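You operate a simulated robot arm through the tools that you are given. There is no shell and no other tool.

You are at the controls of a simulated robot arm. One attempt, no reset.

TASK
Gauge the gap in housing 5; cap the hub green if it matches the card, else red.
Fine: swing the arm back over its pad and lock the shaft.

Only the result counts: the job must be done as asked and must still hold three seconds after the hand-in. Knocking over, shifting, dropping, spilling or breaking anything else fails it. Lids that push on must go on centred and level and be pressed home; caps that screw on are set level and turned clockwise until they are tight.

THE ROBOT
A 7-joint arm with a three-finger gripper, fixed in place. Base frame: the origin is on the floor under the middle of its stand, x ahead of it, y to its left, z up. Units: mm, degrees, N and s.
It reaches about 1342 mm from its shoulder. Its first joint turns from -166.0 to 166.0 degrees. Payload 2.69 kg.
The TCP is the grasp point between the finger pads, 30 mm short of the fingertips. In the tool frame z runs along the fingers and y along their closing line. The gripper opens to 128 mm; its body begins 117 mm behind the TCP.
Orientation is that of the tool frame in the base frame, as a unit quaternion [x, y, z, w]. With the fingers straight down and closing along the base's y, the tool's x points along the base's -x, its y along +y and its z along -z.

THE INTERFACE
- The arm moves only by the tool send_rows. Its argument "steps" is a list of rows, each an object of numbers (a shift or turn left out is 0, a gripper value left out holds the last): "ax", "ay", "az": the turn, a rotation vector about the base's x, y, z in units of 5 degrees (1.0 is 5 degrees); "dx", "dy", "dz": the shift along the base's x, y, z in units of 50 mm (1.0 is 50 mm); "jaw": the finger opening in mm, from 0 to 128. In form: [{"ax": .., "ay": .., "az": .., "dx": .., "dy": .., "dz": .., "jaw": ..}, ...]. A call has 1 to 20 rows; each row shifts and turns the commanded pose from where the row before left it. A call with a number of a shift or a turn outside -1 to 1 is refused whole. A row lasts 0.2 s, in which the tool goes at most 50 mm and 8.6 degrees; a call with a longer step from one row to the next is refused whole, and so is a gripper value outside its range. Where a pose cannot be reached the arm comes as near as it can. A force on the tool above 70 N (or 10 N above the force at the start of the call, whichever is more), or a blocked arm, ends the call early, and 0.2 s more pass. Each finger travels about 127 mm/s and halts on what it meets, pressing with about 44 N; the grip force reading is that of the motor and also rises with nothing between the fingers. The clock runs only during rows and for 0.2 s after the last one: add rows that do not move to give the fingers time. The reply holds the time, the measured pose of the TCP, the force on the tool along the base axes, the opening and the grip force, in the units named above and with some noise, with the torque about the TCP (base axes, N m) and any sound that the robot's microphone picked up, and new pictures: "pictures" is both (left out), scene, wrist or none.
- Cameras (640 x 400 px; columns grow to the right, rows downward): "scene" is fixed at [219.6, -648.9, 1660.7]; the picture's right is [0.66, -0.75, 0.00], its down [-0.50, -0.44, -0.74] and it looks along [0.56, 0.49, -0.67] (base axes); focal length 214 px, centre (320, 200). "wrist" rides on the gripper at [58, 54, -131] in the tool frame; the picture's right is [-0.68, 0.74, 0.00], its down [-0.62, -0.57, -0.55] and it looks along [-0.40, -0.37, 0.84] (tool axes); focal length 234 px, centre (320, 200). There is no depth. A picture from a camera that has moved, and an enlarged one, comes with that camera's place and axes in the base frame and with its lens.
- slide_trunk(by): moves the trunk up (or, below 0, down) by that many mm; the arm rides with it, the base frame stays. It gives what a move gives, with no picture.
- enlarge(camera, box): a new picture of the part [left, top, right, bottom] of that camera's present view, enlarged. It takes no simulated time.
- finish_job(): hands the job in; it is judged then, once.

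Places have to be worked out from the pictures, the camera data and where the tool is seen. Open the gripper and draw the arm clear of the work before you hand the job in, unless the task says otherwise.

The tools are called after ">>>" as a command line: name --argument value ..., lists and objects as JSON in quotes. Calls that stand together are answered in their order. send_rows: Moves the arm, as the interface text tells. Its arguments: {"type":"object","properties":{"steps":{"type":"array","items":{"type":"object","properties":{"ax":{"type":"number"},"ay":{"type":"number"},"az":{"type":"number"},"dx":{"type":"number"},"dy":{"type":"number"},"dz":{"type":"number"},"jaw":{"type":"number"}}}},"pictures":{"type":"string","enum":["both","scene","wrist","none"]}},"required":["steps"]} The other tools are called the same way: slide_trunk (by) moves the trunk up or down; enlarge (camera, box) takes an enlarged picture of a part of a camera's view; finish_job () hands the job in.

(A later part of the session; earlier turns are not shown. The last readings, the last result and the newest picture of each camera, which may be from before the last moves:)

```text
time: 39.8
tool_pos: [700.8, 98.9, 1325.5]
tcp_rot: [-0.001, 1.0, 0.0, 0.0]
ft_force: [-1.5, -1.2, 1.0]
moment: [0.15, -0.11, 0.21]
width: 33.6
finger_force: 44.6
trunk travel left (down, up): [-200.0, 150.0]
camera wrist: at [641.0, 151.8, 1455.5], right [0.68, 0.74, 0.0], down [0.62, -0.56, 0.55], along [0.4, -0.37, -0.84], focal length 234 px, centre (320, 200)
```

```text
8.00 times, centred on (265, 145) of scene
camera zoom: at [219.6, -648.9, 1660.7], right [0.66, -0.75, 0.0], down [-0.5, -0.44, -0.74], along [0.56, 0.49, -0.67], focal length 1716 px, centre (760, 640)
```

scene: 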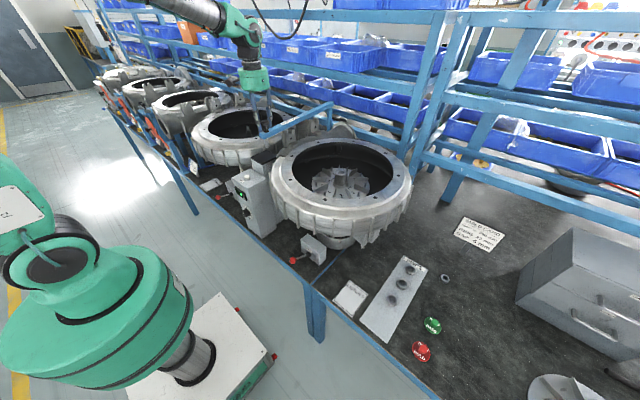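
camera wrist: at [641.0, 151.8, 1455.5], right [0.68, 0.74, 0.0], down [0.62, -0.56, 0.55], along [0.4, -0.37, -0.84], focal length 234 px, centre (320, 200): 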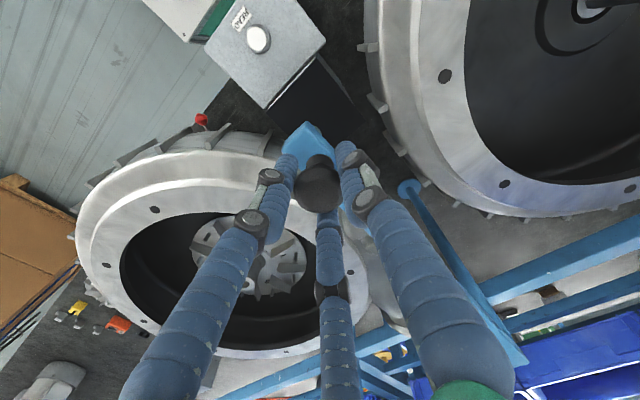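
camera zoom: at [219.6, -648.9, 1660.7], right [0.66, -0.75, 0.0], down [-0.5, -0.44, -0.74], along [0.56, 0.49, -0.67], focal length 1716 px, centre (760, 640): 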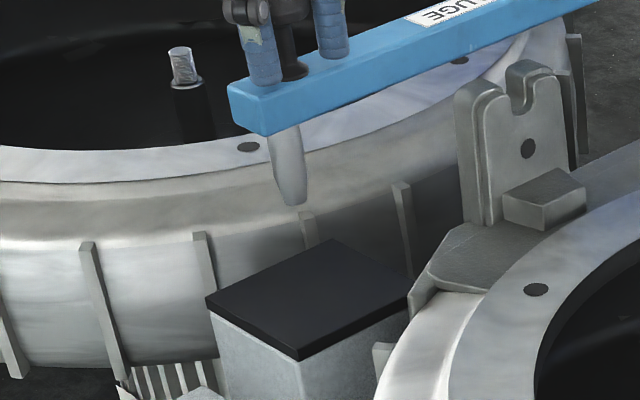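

The arm now matches its original parked image exactly. I'll release, lift away and confirm it stays.

>>> send_rows --steps '[{"jaw": 50}, {"jaw": 80}, {}, {"dz": 0.6}, {"dz": 0.8}, {"dz": 0.8}, {}]' --pictures "scene"

>>> enlarge --camera "scene" --box '[240, 120, 290, 170]'

>>> enlarge --camera "scene" --box '[400, 330, 440, 370]'

```text
time: 41.4
tool_pos: [702.1, 101.0, 1436.2]
tcp_rot: [-0.002, 1.0, -0.001, -0.001]
ft_force: [0.7, -0.4, -1.2]
moment: [0.0, 0.0, 0.0]
width: 80.1
finger_force: 0.1
trunk travel left (down, up): [-200.0, 150.0]
```

scene: 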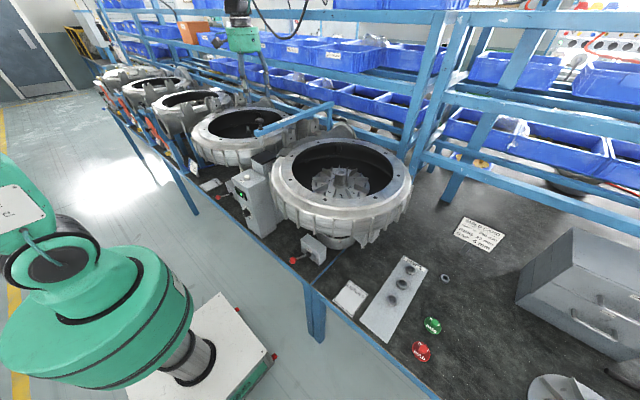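

```text
8.00 times, centred on (265, 145) of scene
camera zoom: at [219.6, -648.9, 1660.7], right [0.66, -0.75, 0.0], down [-0.5, -0.44, -0.74], along [0.56, 0.49, -0.67], focal length 1716 px, centre (760, 640)
```

zoom: 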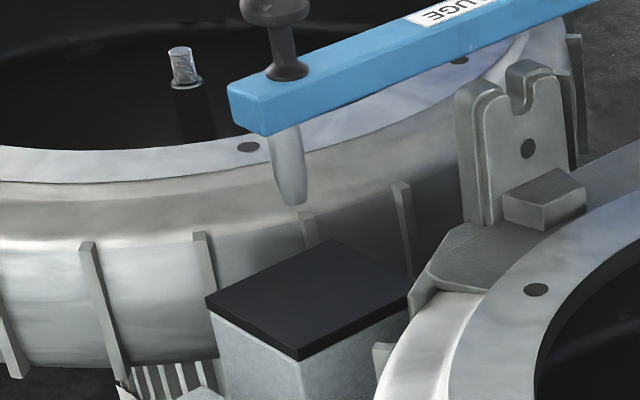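

```text
10.00 times, centred on (420, 350) of scene
camera zoom: at [219.6, -648.9, 1660.7], right [0.66, -0.75, 0.0], down [-0.5, -0.44, -0.74], along [0.56, 0.49, -0.67], focal length 2145 px, centre (-680, -1300)
```

zoom: 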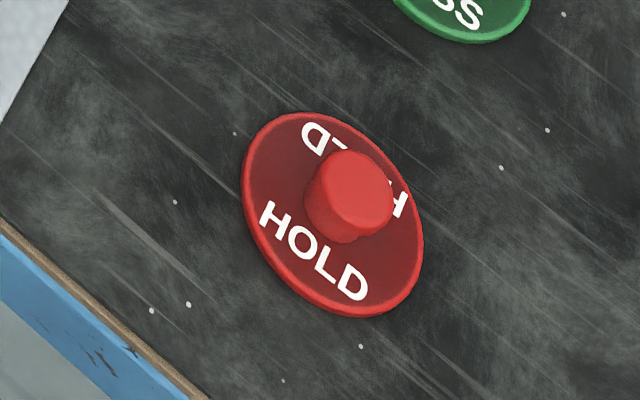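

The gauge is parked as found. Next is the red HOLD cap at roughly (607, -783) on the table. I'll travel there high up, then descend for a wrist view.

>>> send_rows --steps '[{"dx": -0.246, "dy": -0.917}, {"dx": -0.246, "dy": -0.917}, {"dx": -0.246, "dy": -0.917}, {"dx": -0.246, "dy": -0.917}, {"dx": -0.246, "dy": -0.917}, {"dx": -0.246, "dy": -0.917}, {"dx": -0.246, "dy": -0.917}, {"dx": -0.246, "dy": -0.917}, {"dx": -0.246, "dy": -0.917}, {"dx": -0.246, "dy": -0.917}, {"dx": -0.246, "dy": -0.917}, {"dx": -0.246, "dy": -0.917}, {"dx": -0.246, "dy": -0.917}, {"dx": -0.246, "dy": -0.917}, {"dx": -0.246, "dy": -0.917}, {"dx": -0.246, "dy": -0.917}, {"dx": -0.246, "dy": -0.917}, {}]' --pictures "both"

>>> enlarge --camera "wrist" --box '[260, 140, 400, 260]'

```text
time: 45.2
tool_pos: [492.7, -681.0, 1435.1]
tcp_rot: [-0.001, 1.0, 0.0, 0.0]
ft_force: [-0.2, 0.3, -0.7]
moment: [0.05, -0.02, 0.01]
width: 79.8
finger_force: 0.0
trunk travel left (down, up): [-200.0, 150.0]
camera wrist: at [432.9, -628.7, 1566.0], right [0.68, 0.74, 0.0], down [0.62, -0.57, 0.55], along [0.4, -0.37, -0.84], focal length 234 px, centre (320, 200)
```

scene: 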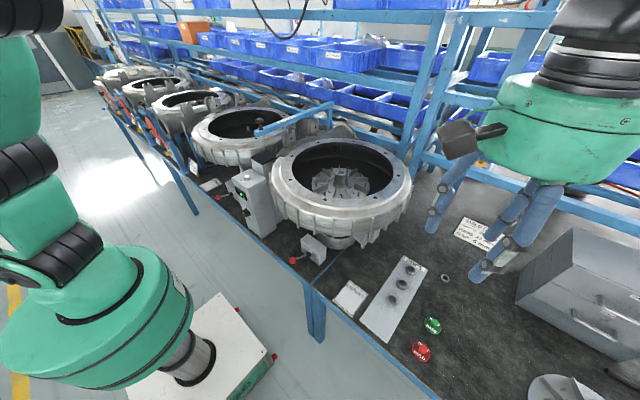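
wrist: 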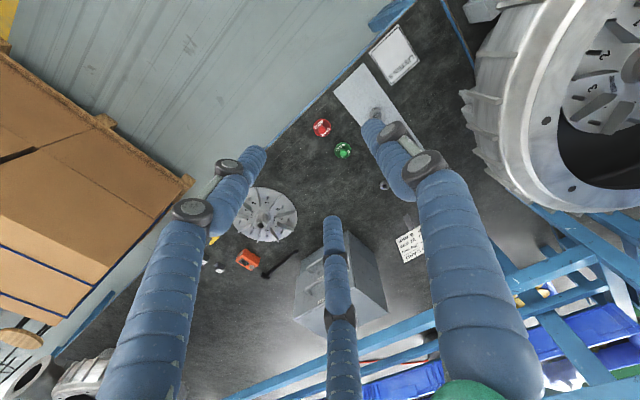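

```text
3.33 times, centred on (330, 200) of wrist
camera zoom: at [432.9, -628.7, 1566.0], right [0.68, 0.74, 0.0], down [0.62, -0.57, 0.55], along [0.4, -0.37, -0.84], focal length 781 px, centre (287, 200)
```

zoom: 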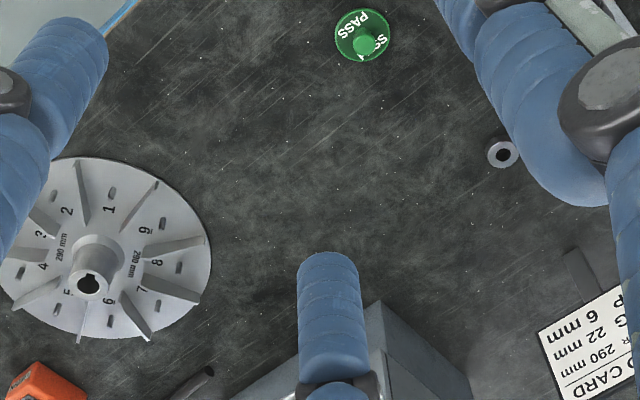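

The red cap is at about (604.5, -780, 767). I'll descend to around z 1000 with it centred in the wrist view.

>>> send_rows --steps '[{"dx": 0.127, "dy": -0.109, "dz": -0.967}, {"dx": 0.127, "dy": -0.109, "dz": -0.967}, {"dx": 0.127, "dy": -0.109, "dz": -0.967}, {"dx": 0.127, "dy": -0.109, "dz": -0.967}, {"dx": 0.127, "dy": -0.109, "dz": -0.967}, {"dx": 0.127, "dy": -0.109, "dz": -0.967}, {"dx": 0.127, "dy": -0.109, "dz": -0.967}, {"dx": 0.127, "dy": -0.109, "dz": -0.967}, {"dx": 0.127, "dy": -0.109, "dz": -0.967}, {}]' --pictures "both"

>>> enlarge --camera "wrist" --box '[260, 100, 400, 220]'

```text
time: 47.4
tool_pos: [551.7, -729.7, 1002.4]
tcp_rot: [-0.001, 1.0, 0.0, 0.0]
ft_force: [-0.1, -1.2, -0.1]
moment: [0.06, 0.05, 0.01]
width: 80.0
finger_force: 0.0
trunk travel left (down, up): [-200.0, 150.0]
camera wrist: at [491.7, -677.6, 1133.7], right [0.68, 0.74, 0.0], down [0.62, -0.57, 0.55], along [0.4, -0.37, -0.84], focal length 234 px, centre (320, 200)
```

scene: 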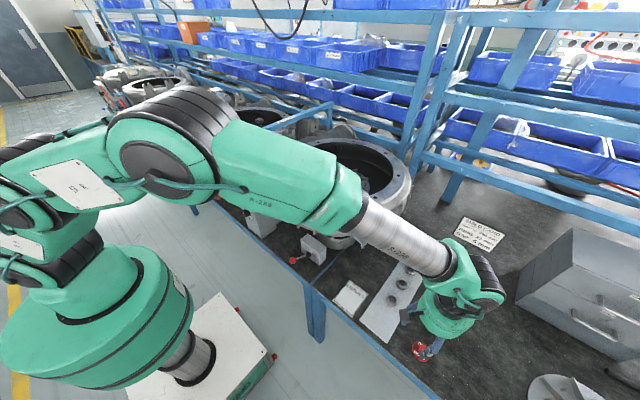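
wrist: 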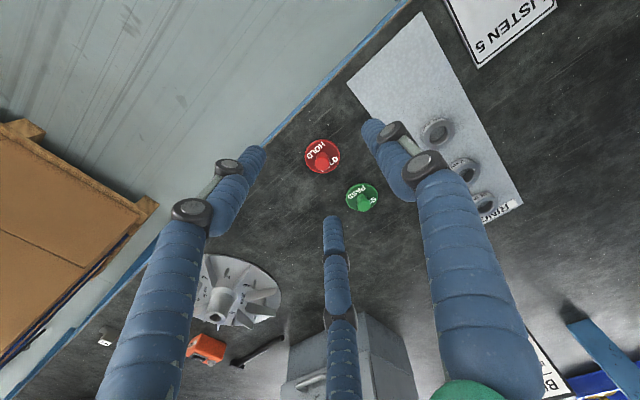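

```text
3.33 times, centred on (330, 160) of wrist
camera zoom: at [491.7, -677.6, 1133.7], right [0.68, 0.74, 0.0], down [0.62, -0.57, 0.55], along [0.4, -0.37, -0.84], focal length 781 px, centre (287, 333)
```

zoom: 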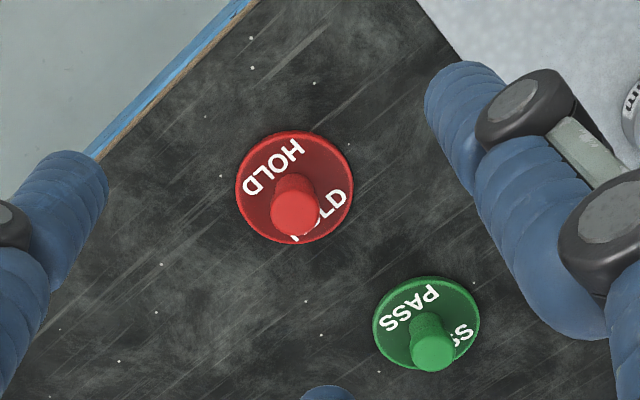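

The red cap's disc (about 60 mm) is centred at about (606, -779), with its grip knob (about 22 mm) rising to z of about 799. I'll move over it at z about 870 to check alignment.

>>> send_rows --steps '[{"dx": 0.362, "dy": -0.329, "dz": -0.88}, {"dx": 0.362, "dy": -0.329, "dz": -0.88}, {"dx": 0.362, "dy": -0.329, "dz": -0.88}, {"jaw": 64}, {}]' --pictures "both"

>>> enlarge --camera "wrist" --box '[260, 100, 400, 220]'

>>> enlarge --camera "scene" --box '[380, 290, 480, 390]'

```text
refused: row 1 steps farther than a row can; nothing moved
```

```text
3.33 times, centred on (330, 160) of wrist
camera zoom: at [491.7, -677.6, 1133.7], right [0.68, 0.74, 0.0], down [0.62, -0.57, 0.55], along [0.4, -0.37, -0.84], focal length 781 px, centre (287, 333)
```

zoom: 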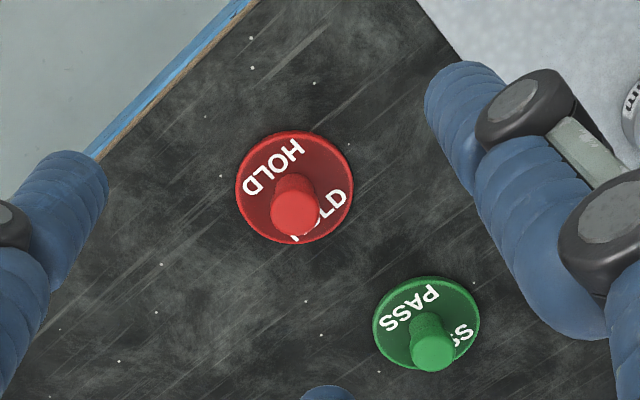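

```text
4.00 times, centred on (430, 340) of scene
camera zoom: at [219.6, -648.9, 1660.7], right [0.66, -0.75, 0.0], down [-0.5, -0.44, -0.74], along [0.56, 0.49, -0.67], focal length 858 px, centre (-120, -360)
```

zoom: 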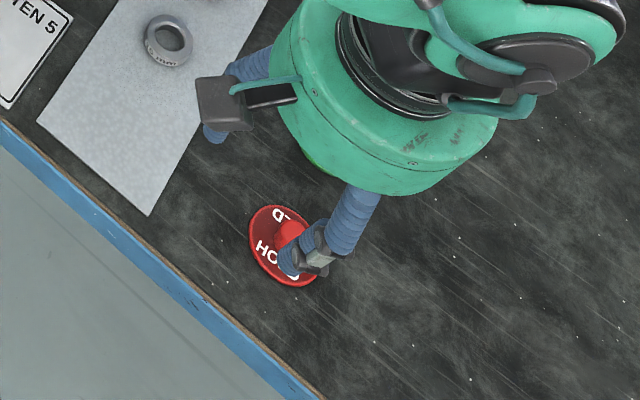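

The step was just over 50 mm, so nothing moved. I'll resend it in four smaller rows.

>>> send_rows --steps '[{"dx": 0.272, "dy": -0.247, "dz": -0.66}, {"dx": 0.272, "dy": -0.247, "dz": -0.66}, {"dx": 0.272, "dy": -0.247, "dz": -0.66}, {"dx": 0.272, "dy": -0.247, "dz": -0.66}, {"jaw": 64}, {}]' --pictures "both"

>>> enlarge --camera "wrist" --box '[260, 100, 400, 220]'

>>> enlarge --camera "scene" --box '[380, 290, 480, 390]'

```text
time: 48.8
tool_pos: [606.0, -778.9, 867.8]
tcp_rot: [-0.001, 1.0, 0.0, 0.0]
ft_force: [0.1, -0.4, 0.8]
moment: [0.01, -0.02, -0.01]
width: 64.0
finger_force: 0.1
trunk travel left (down, up): [-200.0, 150.0]
camera wrist: at [546.0, -725.1, 998.3], right [0.68, 0.74, 0.0], down [0.62, -0.56, 0.55], along [0.4, -0.37, -0.84], focal length 234 px, centre (320, 200)
```

scene: 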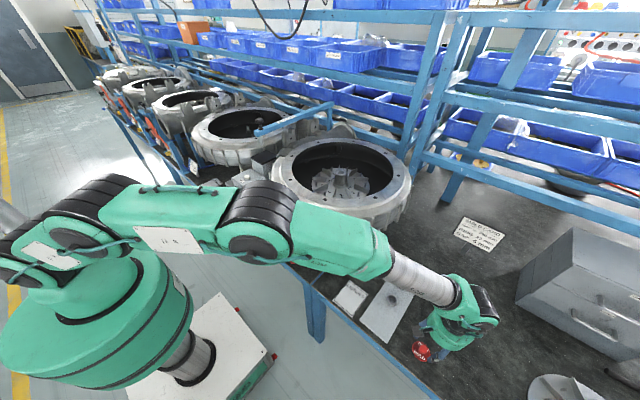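
wrist: 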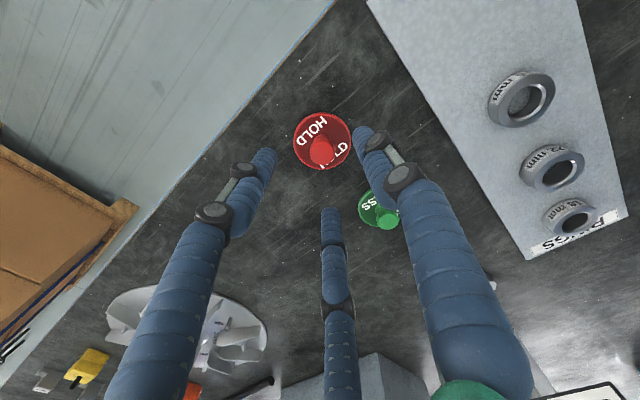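

```text
3.33 times, centred on (330, 160) of wrist
camera zoom: at [546.0, -725.1, 998.3], right [0.68, 0.74, 0.0], down [0.62, -0.56, 0.55], along [0.4, -0.37, -0.84], focal length 781 px, centre (287, 333)
```

zoom: 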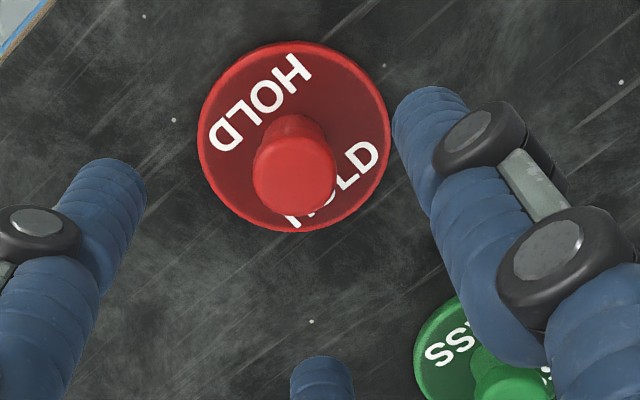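

```text
4.00 times, centred on (430, 340) of scene
camera zoom: at [219.6, -648.9, 1660.7], right [0.66, -0.75, 0.0], down [-0.5, -0.44, -0.74], along [0.56, 0.49, -0.67], focal length 858 px, centre (-120, -360)
```

zoom: 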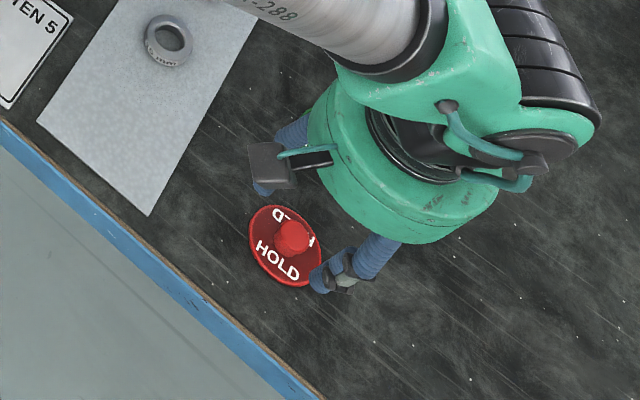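

The cap appears within about 4 mm of the gripper axis. I'll nudge a little and descend part way, then check fingertip height against the disc.

>>> send_rows --steps '[{"dx": -0.04, "dy": 0.04, "dz": -0.33}, {"dz": -0.33}, {}]' --pictures "wrist"

>>> enlarge --camera "wrist" --box '[260, 90, 400, 210]'

>>> enlarge --camera "scene" --box '[390, 310, 450, 370]'

```text
time: 49.6
tool_pos: [603.1, -778.4, 833.5]
tcp_rot: [0.0, 1.0, 0.0, 0.0]
ft_force: [0.0, 0.1, -0.3]
moment: [0.01, 0.02, -0.02]
width: 64.1
finger_force: 0.2
trunk travel left (down, up): [-200.0, 150.0]
camera wrist: at [542.7, -725.1, 964.9], right [0.68, 0.74, 0.0], down [0.62, -0.57, 0.55], along [0.4, -0.37, -0.84], focal length 234 px, centre (320, 200)
```

wrist: 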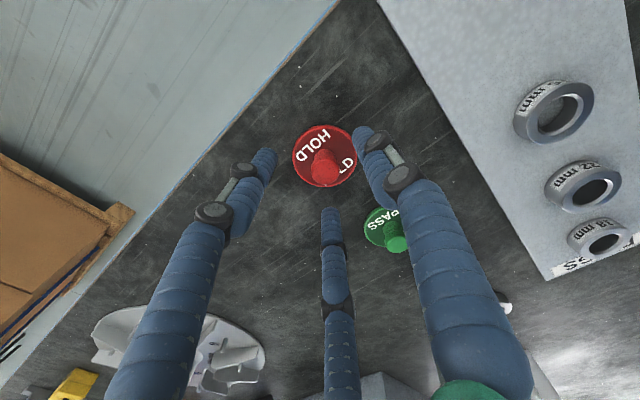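

```text
3.33 times, centred on (330, 150) of wrist
camera zoom: at [542.7, -725.1, 964.9], right [0.68, 0.74, 0.0], down [0.62, -0.57, 0.55], along [0.4, -0.37, -0.84], focal length 781 px, centre (287, 367)
```

zoom: 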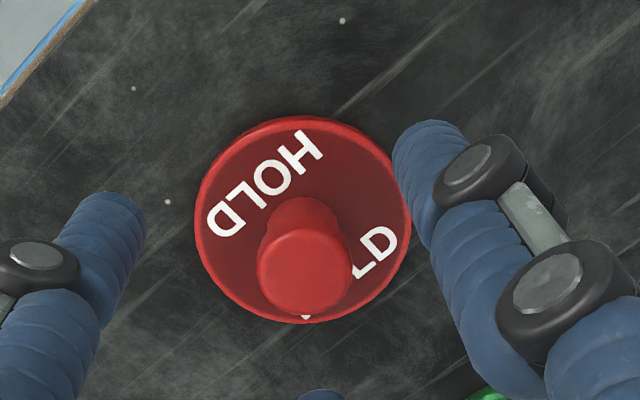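

```text
6.67 times, centred on (420, 340) of scene
camera zoom: at [219.6, -648.9, 1660.7], right [0.66, -0.75, 0.0], down [-0.5, -0.44, -0.74], along [0.56, 0.49, -0.67], focal length 1430 px, centre (-347, -733)
```

zoom: 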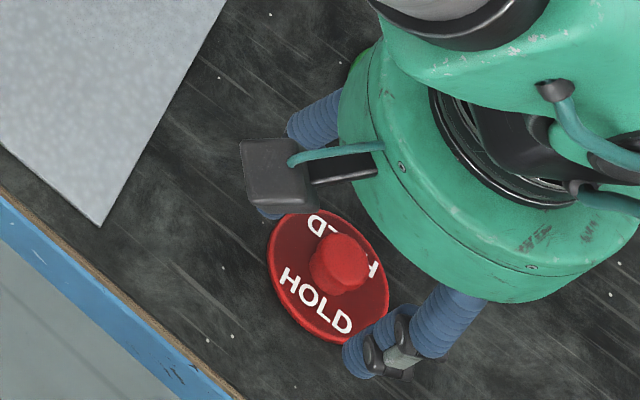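

If concentric, the disc top is at about z 771 and the knob top at about 800. I'll narrow the jaws to 50 so the tips would meet the disc, then lower gradually watching force.

>>> send_rows --steps '[{"dx": 0.03, "dy": 0.03, "jaw": 50}, {"dz": -0.2}, {"dz": -0.2}, {}]' --pictures "wrist"

>>> enlarge --camera "wrist" --box '[260, 90, 400, 210]'

>>> enlarge --camera "scene" --box '[400, 320, 440, 360]'

```text
time: 50.6
tool_pos: [604.8, -777.3, 813.5]
tcp_rot: [-0.002, 1.0, 0.0, 0.001]
ft_force: [0.3, 0.0, -0.3]
moment: [-0.01, -0.01, -0.03]
width: 50.2
finger_force: 0.1
trunk travel left (down, up): [-200.0, 150.0]
camera wrist: at [544.6, -723.5, 944.6], right [0.68, 0.74, 0.0], down [0.62, -0.56, 0.55], along [0.4, -0.37, -0.84], focal length 234 px, centre (320, 200)
```

wrist: 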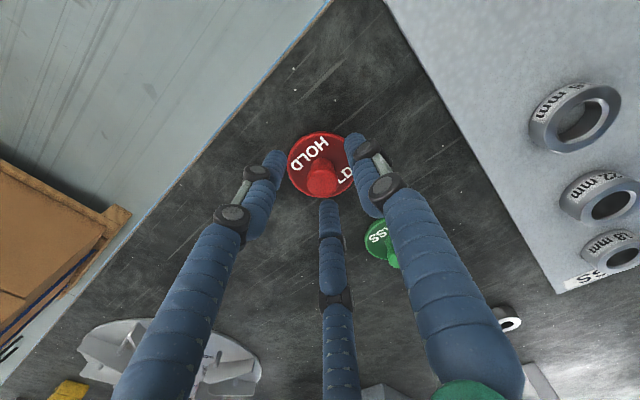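

```text
3.33 times, centred on (330, 150) of wrist
camera zoom: at [544.6, -723.5, 944.6], right [0.68, 0.74, 0.0], down [0.62, -0.56, 0.55], along [0.4, -0.37, -0.84], focal length 781 px, centre (287, 367)
```

zoom: 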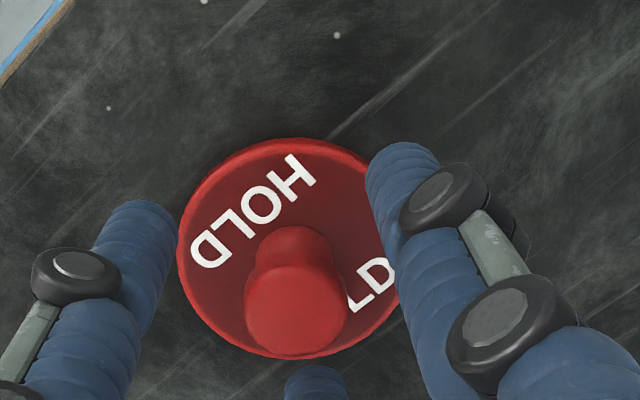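

```text
10.00 times, centred on (420, 340) of scene
camera zoom: at [219.6, -648.9, 1660.7], right [0.66, -0.75, 0.0], down [-0.5, -0.44, -0.74], along [0.56, 0.49, -0.67], focal length 2145 px, centre (-680, -1200)
```

zoom: 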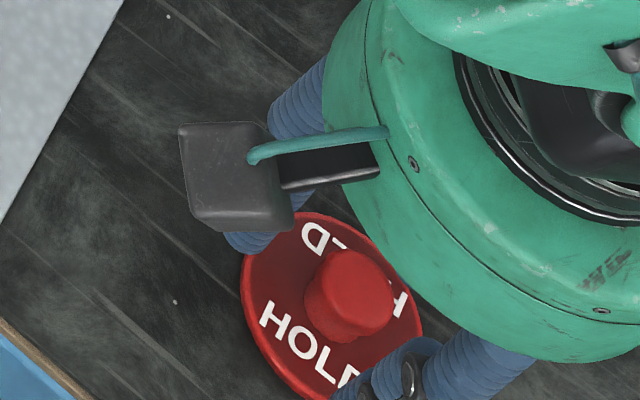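

No contact yet with the tips at about 783. I'll continue down in small steps until a light touch.

>>> send_rows --steps '[{"dz": -0.08}, {}]' --pictures "none"

>>> send_rows --steps '[{"dz": -0.05}, {}]' --pictures "none"

>>> send_rows --steps '[{"dz": -0.05}, {}]' --pictures "wrist"

>>> enlarge --camera "wrist" --box '[260, 90, 400, 210]'

```text
time: 51.2
tool_pos: [603.6, -775.9, 811.1]
tcp_rot: [-0.001, 1.0, 0.0, 0.0]
ft_force: [-0.6, 0.2, 0.2]
moment: [0.0, 0.01, 0.01]
width: 50.0
finger_force: 0.1
trunk travel left (down, up): [-200.0, 150.0]
```

```text
time: 51.8
tool_pos: [603.6, -777.2, 808.3]
tcp_rot: [0.0, 1.0, -0.001, 0.0]
ft_force: [-0.4, 0.5, -0.1]
moment: [0.02, -0.01, -0.02]
width: 49.8
finger_force: 0.1
trunk travel left (down, up): [-200.0, 150.0]
```

```text
time: 52.4
tool_pos: [603.7, -777.4, 805.5]
tcp_rot: [-0.001, 1.0, 0.0, 0.0]
ft_force: [-0.1, 0.6, -0.3]
moment: [0.01, -0.02, -0.02]
width: 50.2
finger_force: 0.1
trunk travel left (down, up): [-200.0, 150.0]
camera wrist: at [543.6, -724.0, 936.5], right [0.68, 0.74, 0.0], down [0.62, -0.57, 0.55], along [0.4, -0.37, -0.84], focal length 234 px, centre (320, 200)
```

wrist: 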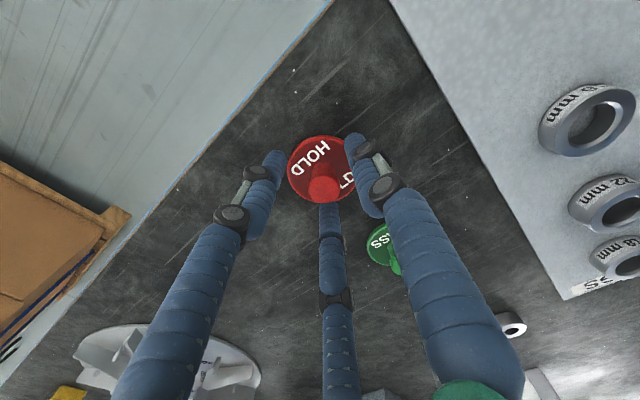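

```text
3.33 times, centred on (330, 150) of wrist
camera zoom: at [543.6, -724.0, 936.5], right [0.68, 0.74, 0.0], down [0.62, -0.57, 0.55], along [0.4, -0.37, -0.84], focal length 781 px, centre (287, 367)
```

zoom: 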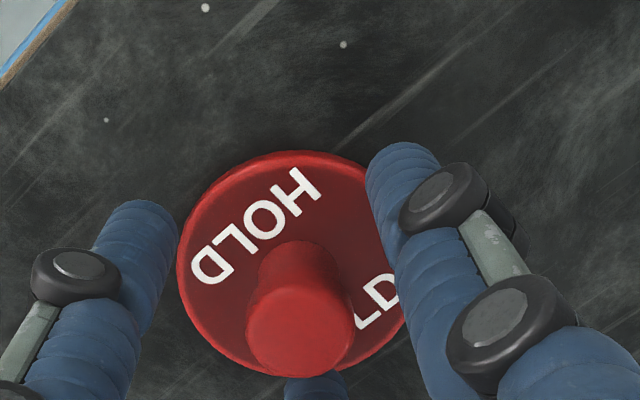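

Still no contact with the tips near 775, so I'll keep stepping down.

>>> send_rows --steps '[{"dz": -0.05}, {}]' --pictures "none"

>>> send_rows --steps '[{"dz": -0.05}, {}]' --pictures "none"

>>> send_rows --steps '[{"dz": -0.05}, {}]' --pictures "wrist"

>>> enlarge --camera "wrist" --box '[260, 90, 400, 210]'

```text
time: 53.0
tool_pos: [603.1, -777.6, 802.8]
tcp_rot: [-0.002, 1.0, -0.001, 0.0]
ft_force: [-0.2, -0.6, -0.3]
moment: [0.0, 0.0, 0.03]
width: 50.0
finger_force: 0.0
trunk travel left (down, up): [-200.0, 150.0]
```

```text
time: 53.6
tool_pos: [603.0, -777.1, 800.9]
tcp_rot: [-0.002, 1.0, 0.0, 0.0]
ft_force: [-0.1, 0.0, -0.2]
moment: [-0.04, -0.03, -0.01]
width: 49.9
finger_force: 0.1
trunk travel left (down, up): [-200.0, 150.0]
```

```text
time: 54.2
tool_pos: [602.4, -777.6, 797.9]
tcp_rot: [-0.001, 1.0, 0.0, 0.0]
ft_force: [0.5, 0.0, -0.1]
moment: [0.01, 0.0, 0.0]
width: 50.1
finger_force: 0.0
trunk travel left (down, up): [-200.0, 150.0]
camera wrist: at [543.5, -724.1, 928.4], right [0.68, 0.74, 0.0], down [0.62, -0.57, 0.55], along [0.4, -0.37, -0.84], focal length 234 px, centre (320, 200)
```

wrist: 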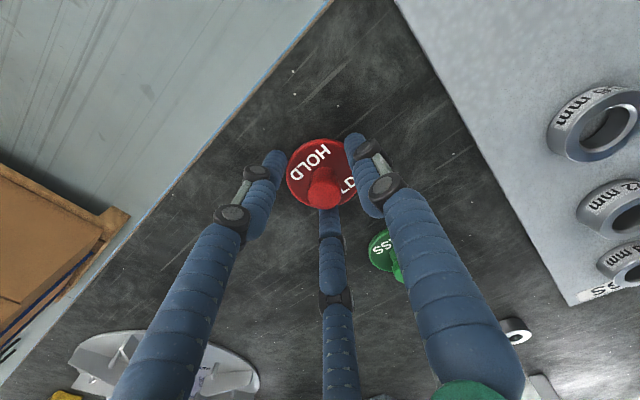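

```text
3.33 times, centred on (330, 150) of wrist
camera zoom: at [543.5, -724.1, 928.4], right [0.68, 0.74, 0.0], down [0.62, -0.57, 0.55], along [0.4, -0.37, -0.84], focal length 781 px, centre (287, 367)
```

zoom: 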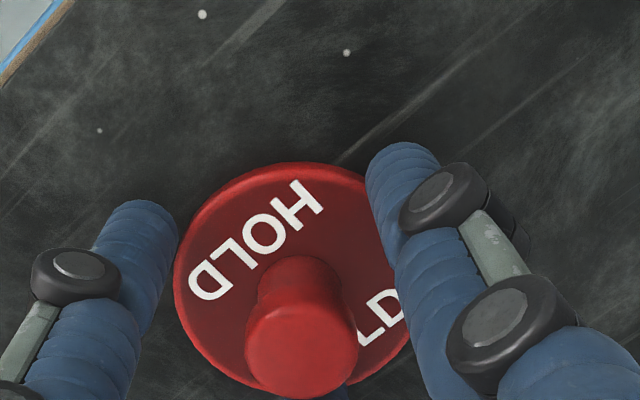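

The knob top is now level with the TCP (about 798) and centred within 1.5 mm, so the tips are just above the disc. I'll raise 2 mm and close on the knob.

>>> send_rows --steps '[{"dz": 0.04, "dx": 0.02, "dy": 0.02}, {"jaw": 35}, {"jaw": 15}, {}, {}]' --pictures "wrist"

>>> enlarge --camera "wrist" --box '[260, 90, 400, 210]'

```text
time: 55.4
tool_pos: [605.0, -775.2, 799.5]
tcp_rot: [-0.001, 1.0, 0.0, 0.0]
ft_force: [-0.4, 1.2, 0.1]
moment: [0.04, 0.0, -0.02]
width: 21.0
finger_force: 43.9
trunk travel left (down, up): [-200.0, 150.0]
camera wrist: at [544.8, -722.6, 930.8], right [0.68, 0.74, 0.0], down [0.62, -0.57, 0.55], along [0.4, -0.37, -0.84], focal length 234 px, centre (320, 200)
```

wrist: 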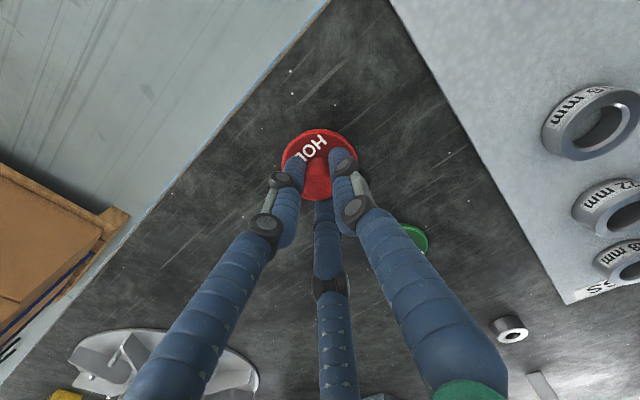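

```text
3.33 times, centred on (330, 150) of wrist
camera zoom: at [544.8, -722.6, 930.8], right [0.68, 0.74, 0.0], down [0.62, -0.57, 0.55], along [0.4, -0.37, -0.84], focal length 781 px, centre (287, 367)
```

zoom: 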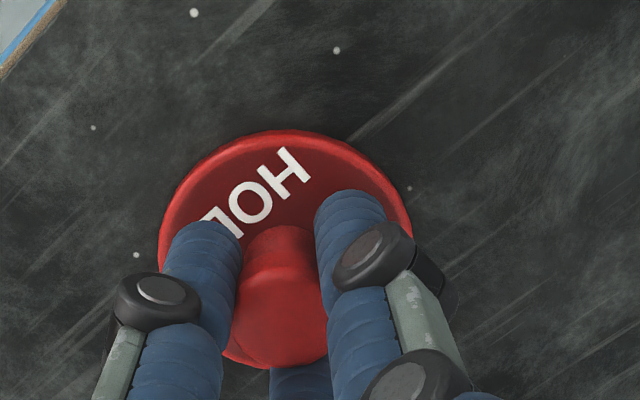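

The knob is gripped (width 21.0, 44 N). I'll lift straight up and check the cap hangs level.

>>> send_rows --steps '[{"dz": 0.3}, {"dz": 0.6}, {"dz": 0.9}, {"dz": 0.9}, {}]' --pictures "both"

>>> enlarge --camera "wrist" --box '[260, 90, 400, 210]'

>>> enlarge --camera "scene" --box '[400, 260, 480, 340]'

```text
time: 56.6
tool_pos: [604.0, -779.5, 936.2]
tcp_rot: [0.0, 1.0, 0.001, 0.0]
ft_force: [0.3, -0.3, 0.5]
moment: [-0.02, 0.0, 0.01]
width: 21.0
finger_force: 43.6
trunk travel left (down, up): [-200.0, 150.0]
camera wrist: at [543.7, -725.3, 1068.1], right [0.68, 0.74, 0.0], down [0.62, -0.56, 0.55], along [0.4, -0.37, -0.84], focal length 234 px, centre (320, 200)
```

scene: 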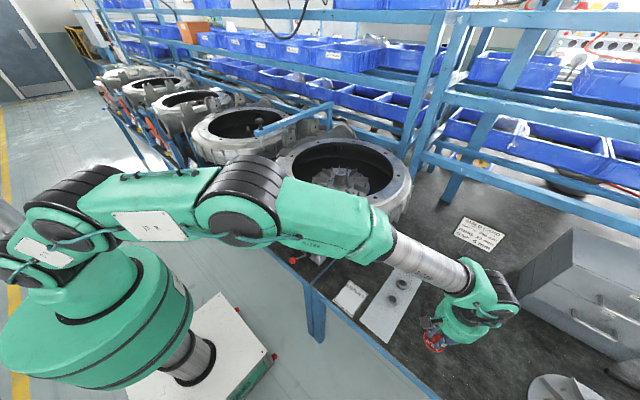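
wrist: 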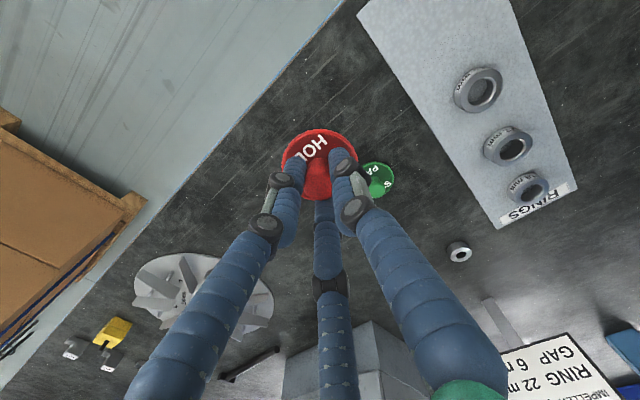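

```text
3.33 times, centred on (330, 150) of wrist
camera zoom: at [543.7, -725.3, 1068.1], right [0.68, 0.74, 0.0], down [0.62, -0.56, 0.55], along [0.4, -0.37, -0.84], focal length 781 px, centre (287, 367)
```

zoom: 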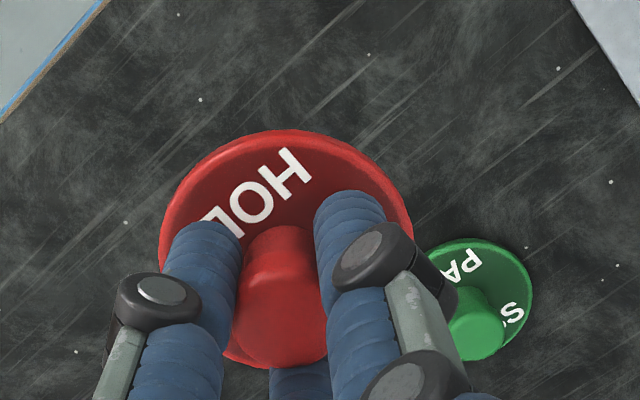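

```text
5.00 times, centred on (440, 300) of scene
camera zoom: at [219.6, -648.9, 1660.7], right [0.66, -0.75, 0.0], down [-0.5, -0.44, -0.74], along [0.56, 0.49, -0.67], focal length 1072 px, centre (-280, -300)
```

zoom: 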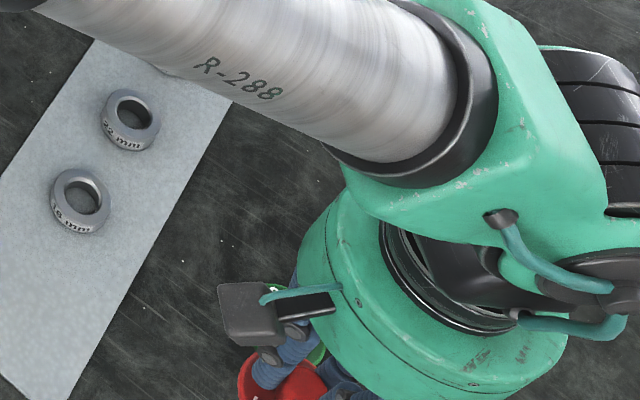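

The cap is firmly and levelly held (the image is unchanged after lifting). I'll rise to z of about 1400 and travel over the hub.

>>> send_rows --steps '[{"dz": 0.93}, {"dz": 0.93}, {"dz": 0.93}, {"dz": 0.93}, {"dz": 0.93}, {"dz": 0.93}, {"dz": 0.93}, {"dz": 0.93}, {"dz": 0.93}, {"dz": 0.9}, {}]' --pictures "none"

>>> send_rows --steps '[{"dx": 0.346, "dy": 0.843}, {"dx": 0.346, "dy": 0.843}, {"dx": 0.346, "dy": 0.843}, {"dx": 0.346, "dy": 0.843}, {"dx": 0.346, "dy": 0.843}, {"dx": 0.346, "dy": 0.843}, {"dx": 0.346, "dy": 0.843}, {"dx": 0.346, "dy": 0.843}, {"dx": 0.346, "dy": 0.843}, {"dx": 0.346, "dy": 0.843}, {"dx": 0.346, "dy": 0.843}, {"dx": 0.346, "dy": 0.843}, {"dx": 0.346, "dy": 0.843}, {}, {}]' --pictures "both"

>>> enlarge --camera "wrist" --box '[260, 70, 400, 190]'

>>> enlarge --camera "scene" --box '[300, 90, 400, 200]'

```text
time: 59.0
tool_pos: [607.3, -778.7, 1399.1]
tcp_rot: [-0.002, 1.0, 0.002, 0.0]
ft_force: [-1.1, -0.1, -0.2]
moment: [0.01, 0.0, -0.01]
width: 21.1
finger_force: 43.9
trunk travel left (down, up): [-200.0, 150.0]
```

```text
time: 62.2
tool_pos: [828.2, -228.4, 1398.2]
tcp_rot: [0.0, 1.0, 0.0, 0.0]
ft_force: [-0.6, -0.4, -0.5]
moment: [0.03, -0.03, -0.02]
width: 20.7
finger_force: 43.5
trunk travel left (down, up): [-200.0, 150.0]
camera wrist: at [769.2, -175.5, 1529.4], right [0.68, 0.74, 0.0], down [0.62, -0.57, 0.55], along [0.4, -0.37, -0.84], focal length 234 px, centre (320, 200)
```

scene: 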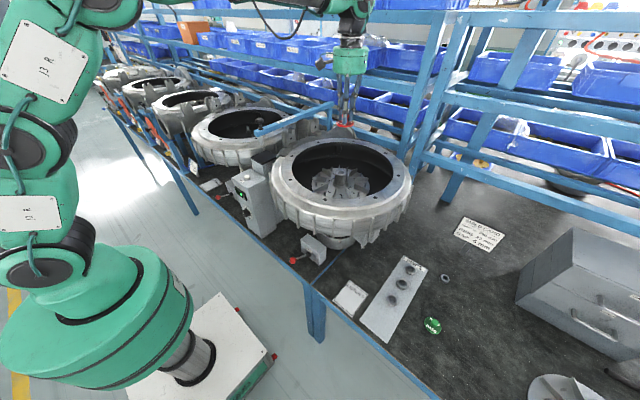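
wrist: 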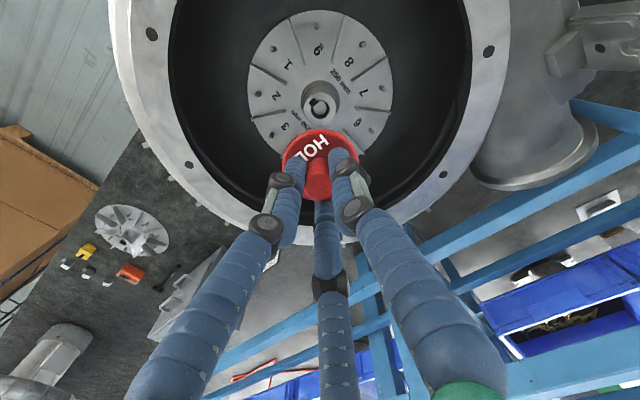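

```text
3.33 times, centred on (330, 130) of wrist
camera zoom: at [769.2, -175.5, 1529.4], right [0.68, 0.74, 0.0], down [0.62, -0.57, 0.55], along [0.4, -0.37, -0.84], focal length 781 px, centre (287, 433)
```

zoom: 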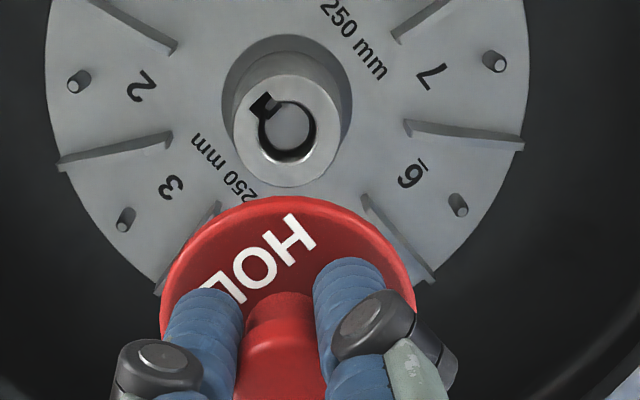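

```text
3.64 times, centred on (350, 145) of scene
camera zoom: at [219.6, -648.9, 1660.7], right [0.66, -0.75, 0.0], down [-0.5, -0.44, -0.74], along [0.56, 0.49, -0.67], focal length 780 px, centre (211, 400)
```

zoom: 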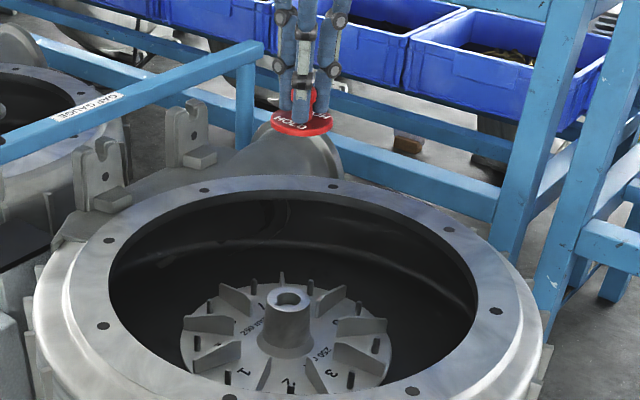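

Everything lines up closely. I'll take precise zooms in both cameras to measure the remaining offset: scene x gives one axis and wrist x the other, and both are independent of height.

>>> enlarge --camera "scene" --box '[325, 113, 365, 138]'

>>> enlarge --camera "scene" --box '[321, 160, 361, 185]'

>>> enlarge --camera "wrist" --box '[295, 85, 345, 135]'

>>> enlarge --camera "wrist" --box '[275, 125, 365, 205]'

```text
16.00 times, centred on (345, 126) of scene
camera zoom: at [219.6, -648.9, 1660.7], right [0.66, -0.75, 0.0], down [-0.5, -0.44, -0.74], along [0.56, 0.49, -0.67], focal length 3432 px, centre (-80, 1392)
```

zoom: 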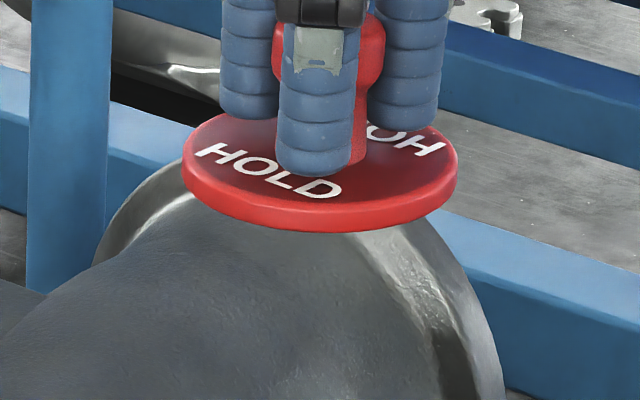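

```text
16.00 times, centred on (341, 172) of scene
camera zoom: at [219.6, -648.9, 1660.7], right [0.66, -0.75, 0.0], down [-0.5, -0.44, -0.74], along [0.56, 0.49, -0.67], focal length 3432 px, centre (-16, 640)
```

zoom: 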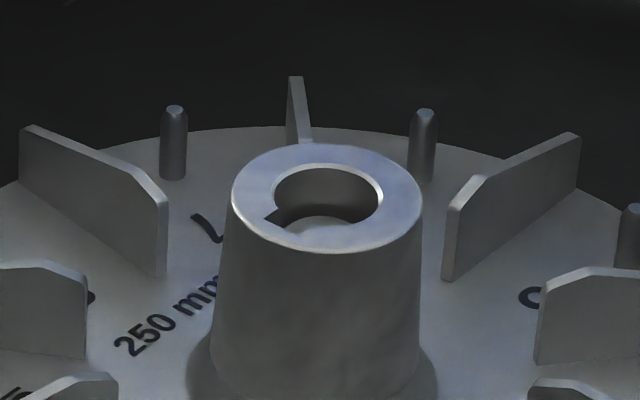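

```text
8.00 times, centred on (320, 110) of wrist
camera zoom: at [769.2, -175.5, 1529.4], right [0.68, 0.74, 0.0], down [0.62, -0.57, 0.55], along [0.4, -0.37, -0.84], focal length 1873 px, centre (320, 920)
```

zoom: 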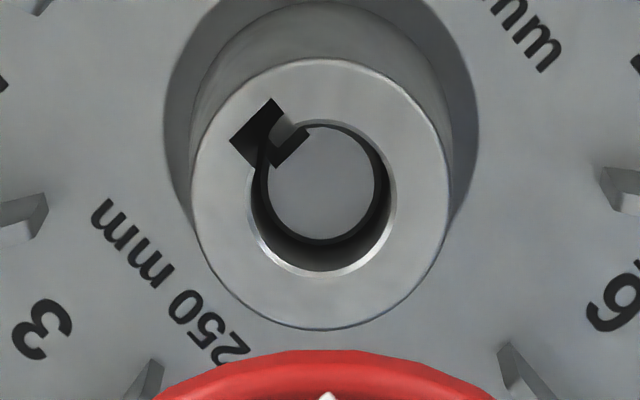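

```text
5.00 times, centred on (320, 165) of wrist
camera zoom: at [769.2, -175.5, 1529.4], right [0.68, 0.74, 0.0], down [0.62, -0.57, 0.55], along [0.4, -0.37, -0.84], focal length 1171 px, centre (320, 375)
```

zoom: 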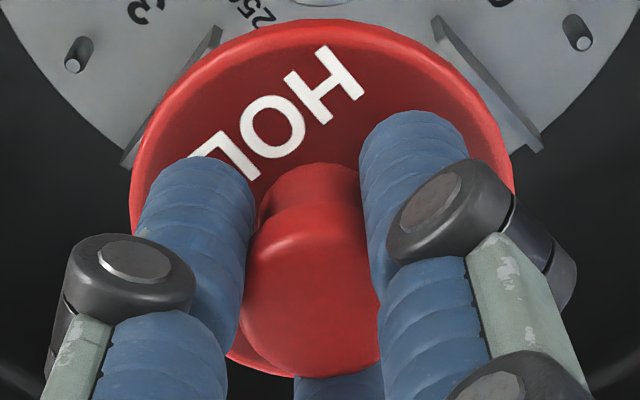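

Measured: the hub sits +1.1 mm along scene-right and -0.3 mm along wrist-right of the cap axis, and the hub top is at z of about 1151. I'll apply (+0.6, -1.0) mm and lower to z 1250, then check again.

>>> send_rows --steps '[{"dx": 0.012, "dy": -0.02, "dz": -0.7}, {"dz": -0.8}, {"dz": -0.8}, {"dz": -0.66}, {}, {}]' --pictures "both"

>>> enlarge --camera "scene" --box '[321, 150, 361, 175]'

>>> enlarge --camera "scene" --box '[316, 140, 366, 190]'

>>> enlarge --camera "wrist" --box '[275, 105, 365, 185]'

```text
time: 63.6
tool_pos: [827.1, -231.0, 1250.4]
tcp_rot: [-0.001, 1.0, 0.001, 0.0]
ft_force: [-0.3, 0.1, 0.3]
moment: [-0.01, -0.01, 0.03]
width: 20.5
finger_force: 44.0
trunk travel left (down, up): [-200.0, 150.0]
camera wrist: at [767.0, -176.0, 1381.9], right [0.68, 0.74, 0.0], down [0.62, -0.56, 0.55], along [0.4, -0.37, -0.84], focal length 234 px, centre (320, 200)
```

scene: 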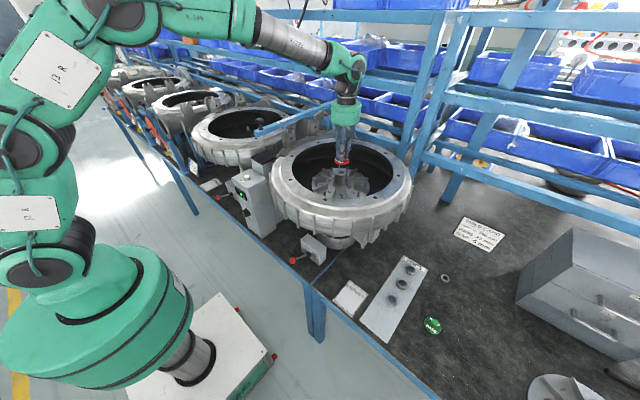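
wrist: 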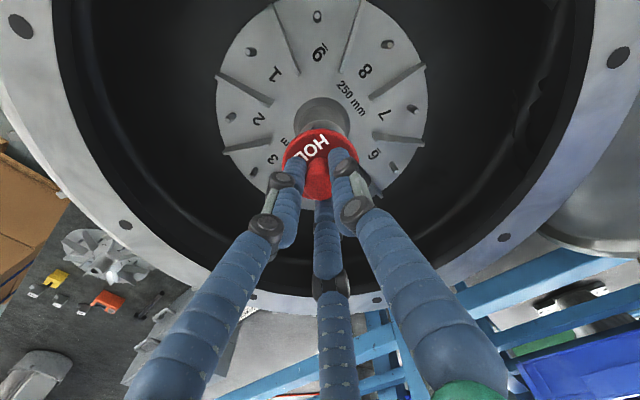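

```text
16.00 times, centred on (341, 162) of scene
camera zoom: at [219.6, -648.9, 1660.7], right [0.66, -0.75, 0.0], down [-0.5, -0.44, -0.74], along [0.56, 0.49, -0.67], focal length 3432 px, centre (-16, 800)
```

zoom: 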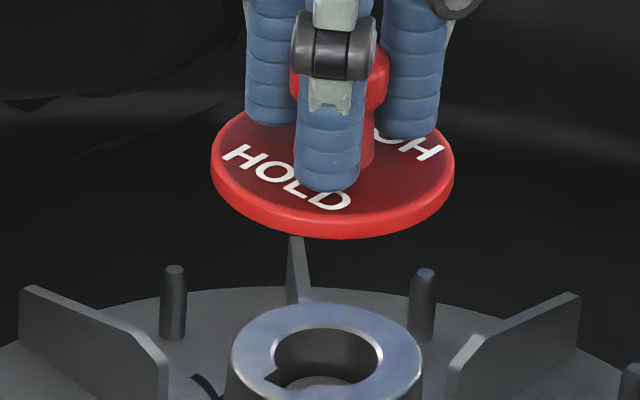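

```text
8.00 times, centred on (341, 165) of scene
camera zoom: at [219.6, -648.9, 1660.7], right [0.66, -0.75, 0.0], down [-0.5, -0.44, -0.74], along [0.56, 0.49, -0.67], focal length 1716 px, centre (152, 480)
```

zoom: 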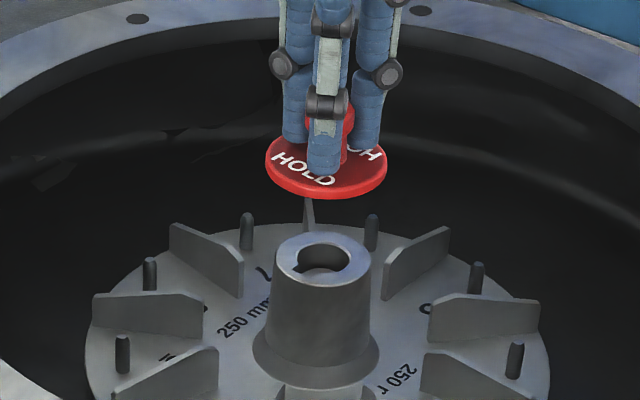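

```text
5.00 times, centred on (320, 145) of wrist
camera zoom: at [767.0, -176.0, 1381.9], right [0.68, 0.74, 0.0], down [0.62, -0.56, 0.55], along [0.4, -0.37, -0.84], focal length 1171 px, centre (320, 475)
```

zoom: 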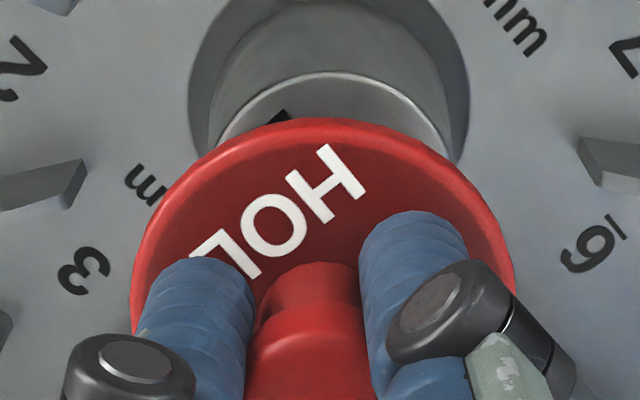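

At this closer range the cap is off by about 2.4 mm along scene-right and 2.5 mm along wrist-right, so the hub is about +3.3 mm in x from the cap. I'll correct and re-measure at the same height.

>>> send_rows --steps '[{"dx": 0.066}, {}, {}]' --pictures "wrist"

>>> enlarge --camera "scene" --box '[321, 150, 361, 175]'

>>> enlarge --camera "wrist" --box '[275, 105, 365, 185]'

```text
time: 64.4
tool_pos: [831.1, -229.2, 1250.7]
tcp_rot: [-0.001, 1.0, 0.0, 0.0]
ft_force: [-0.1, 0.1, -0.6]
moment: [0.02, -0.02, -0.03]
width: 20.4
finger_force: 44.4
trunk travel left (down, up): [-200.0, 150.0]
camera wrist: at [771.4, -175.4, 1382.2], right [0.68, 0.74, 0.0], down [0.62, -0.56, 0.55], along [0.4, -0.37, -0.84], focal length 234 px, centre (320, 200)
```

wrist: 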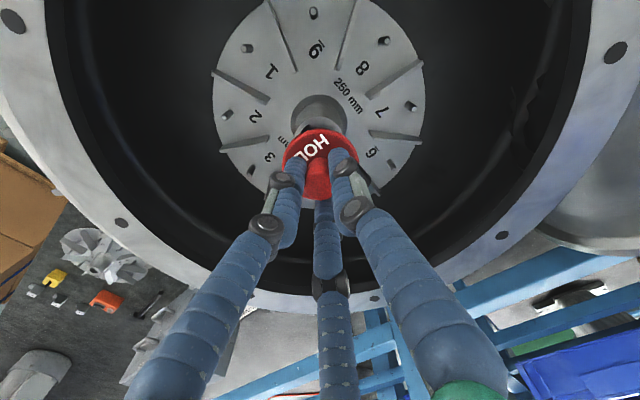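

```text
16.00 times, centred on (341, 162) of scene
camera zoom: at [219.6, -648.9, 1660.7], right [0.66, -0.75, 0.0], down [-0.5, -0.44, -0.74], along [0.56, 0.49, -0.67], focal length 3432 px, centre (-16, 800)
```

zoom: 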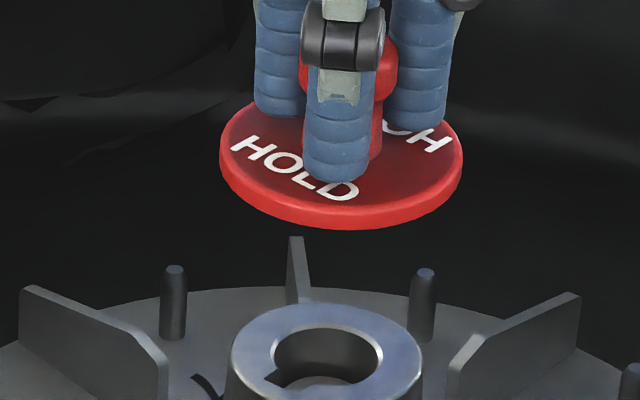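

```text
5.00 times, centred on (320, 145) of wrist
camera zoom: at [771.4, -175.4, 1382.2], right [0.68, 0.74, 0.0], down [0.62, -0.56, 0.55], along [0.4, -0.37, -0.84], focal length 1171 px, centre (320, 475)
```

zoom: 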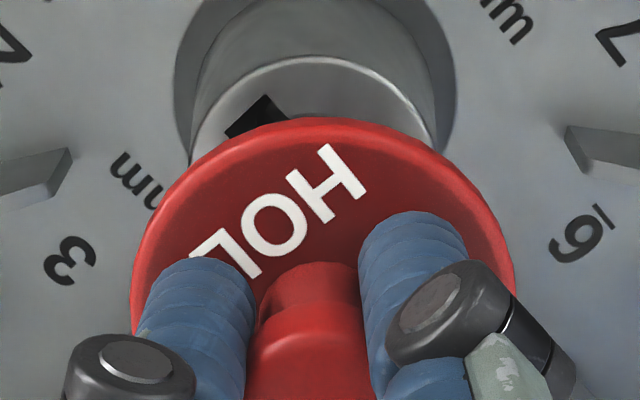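

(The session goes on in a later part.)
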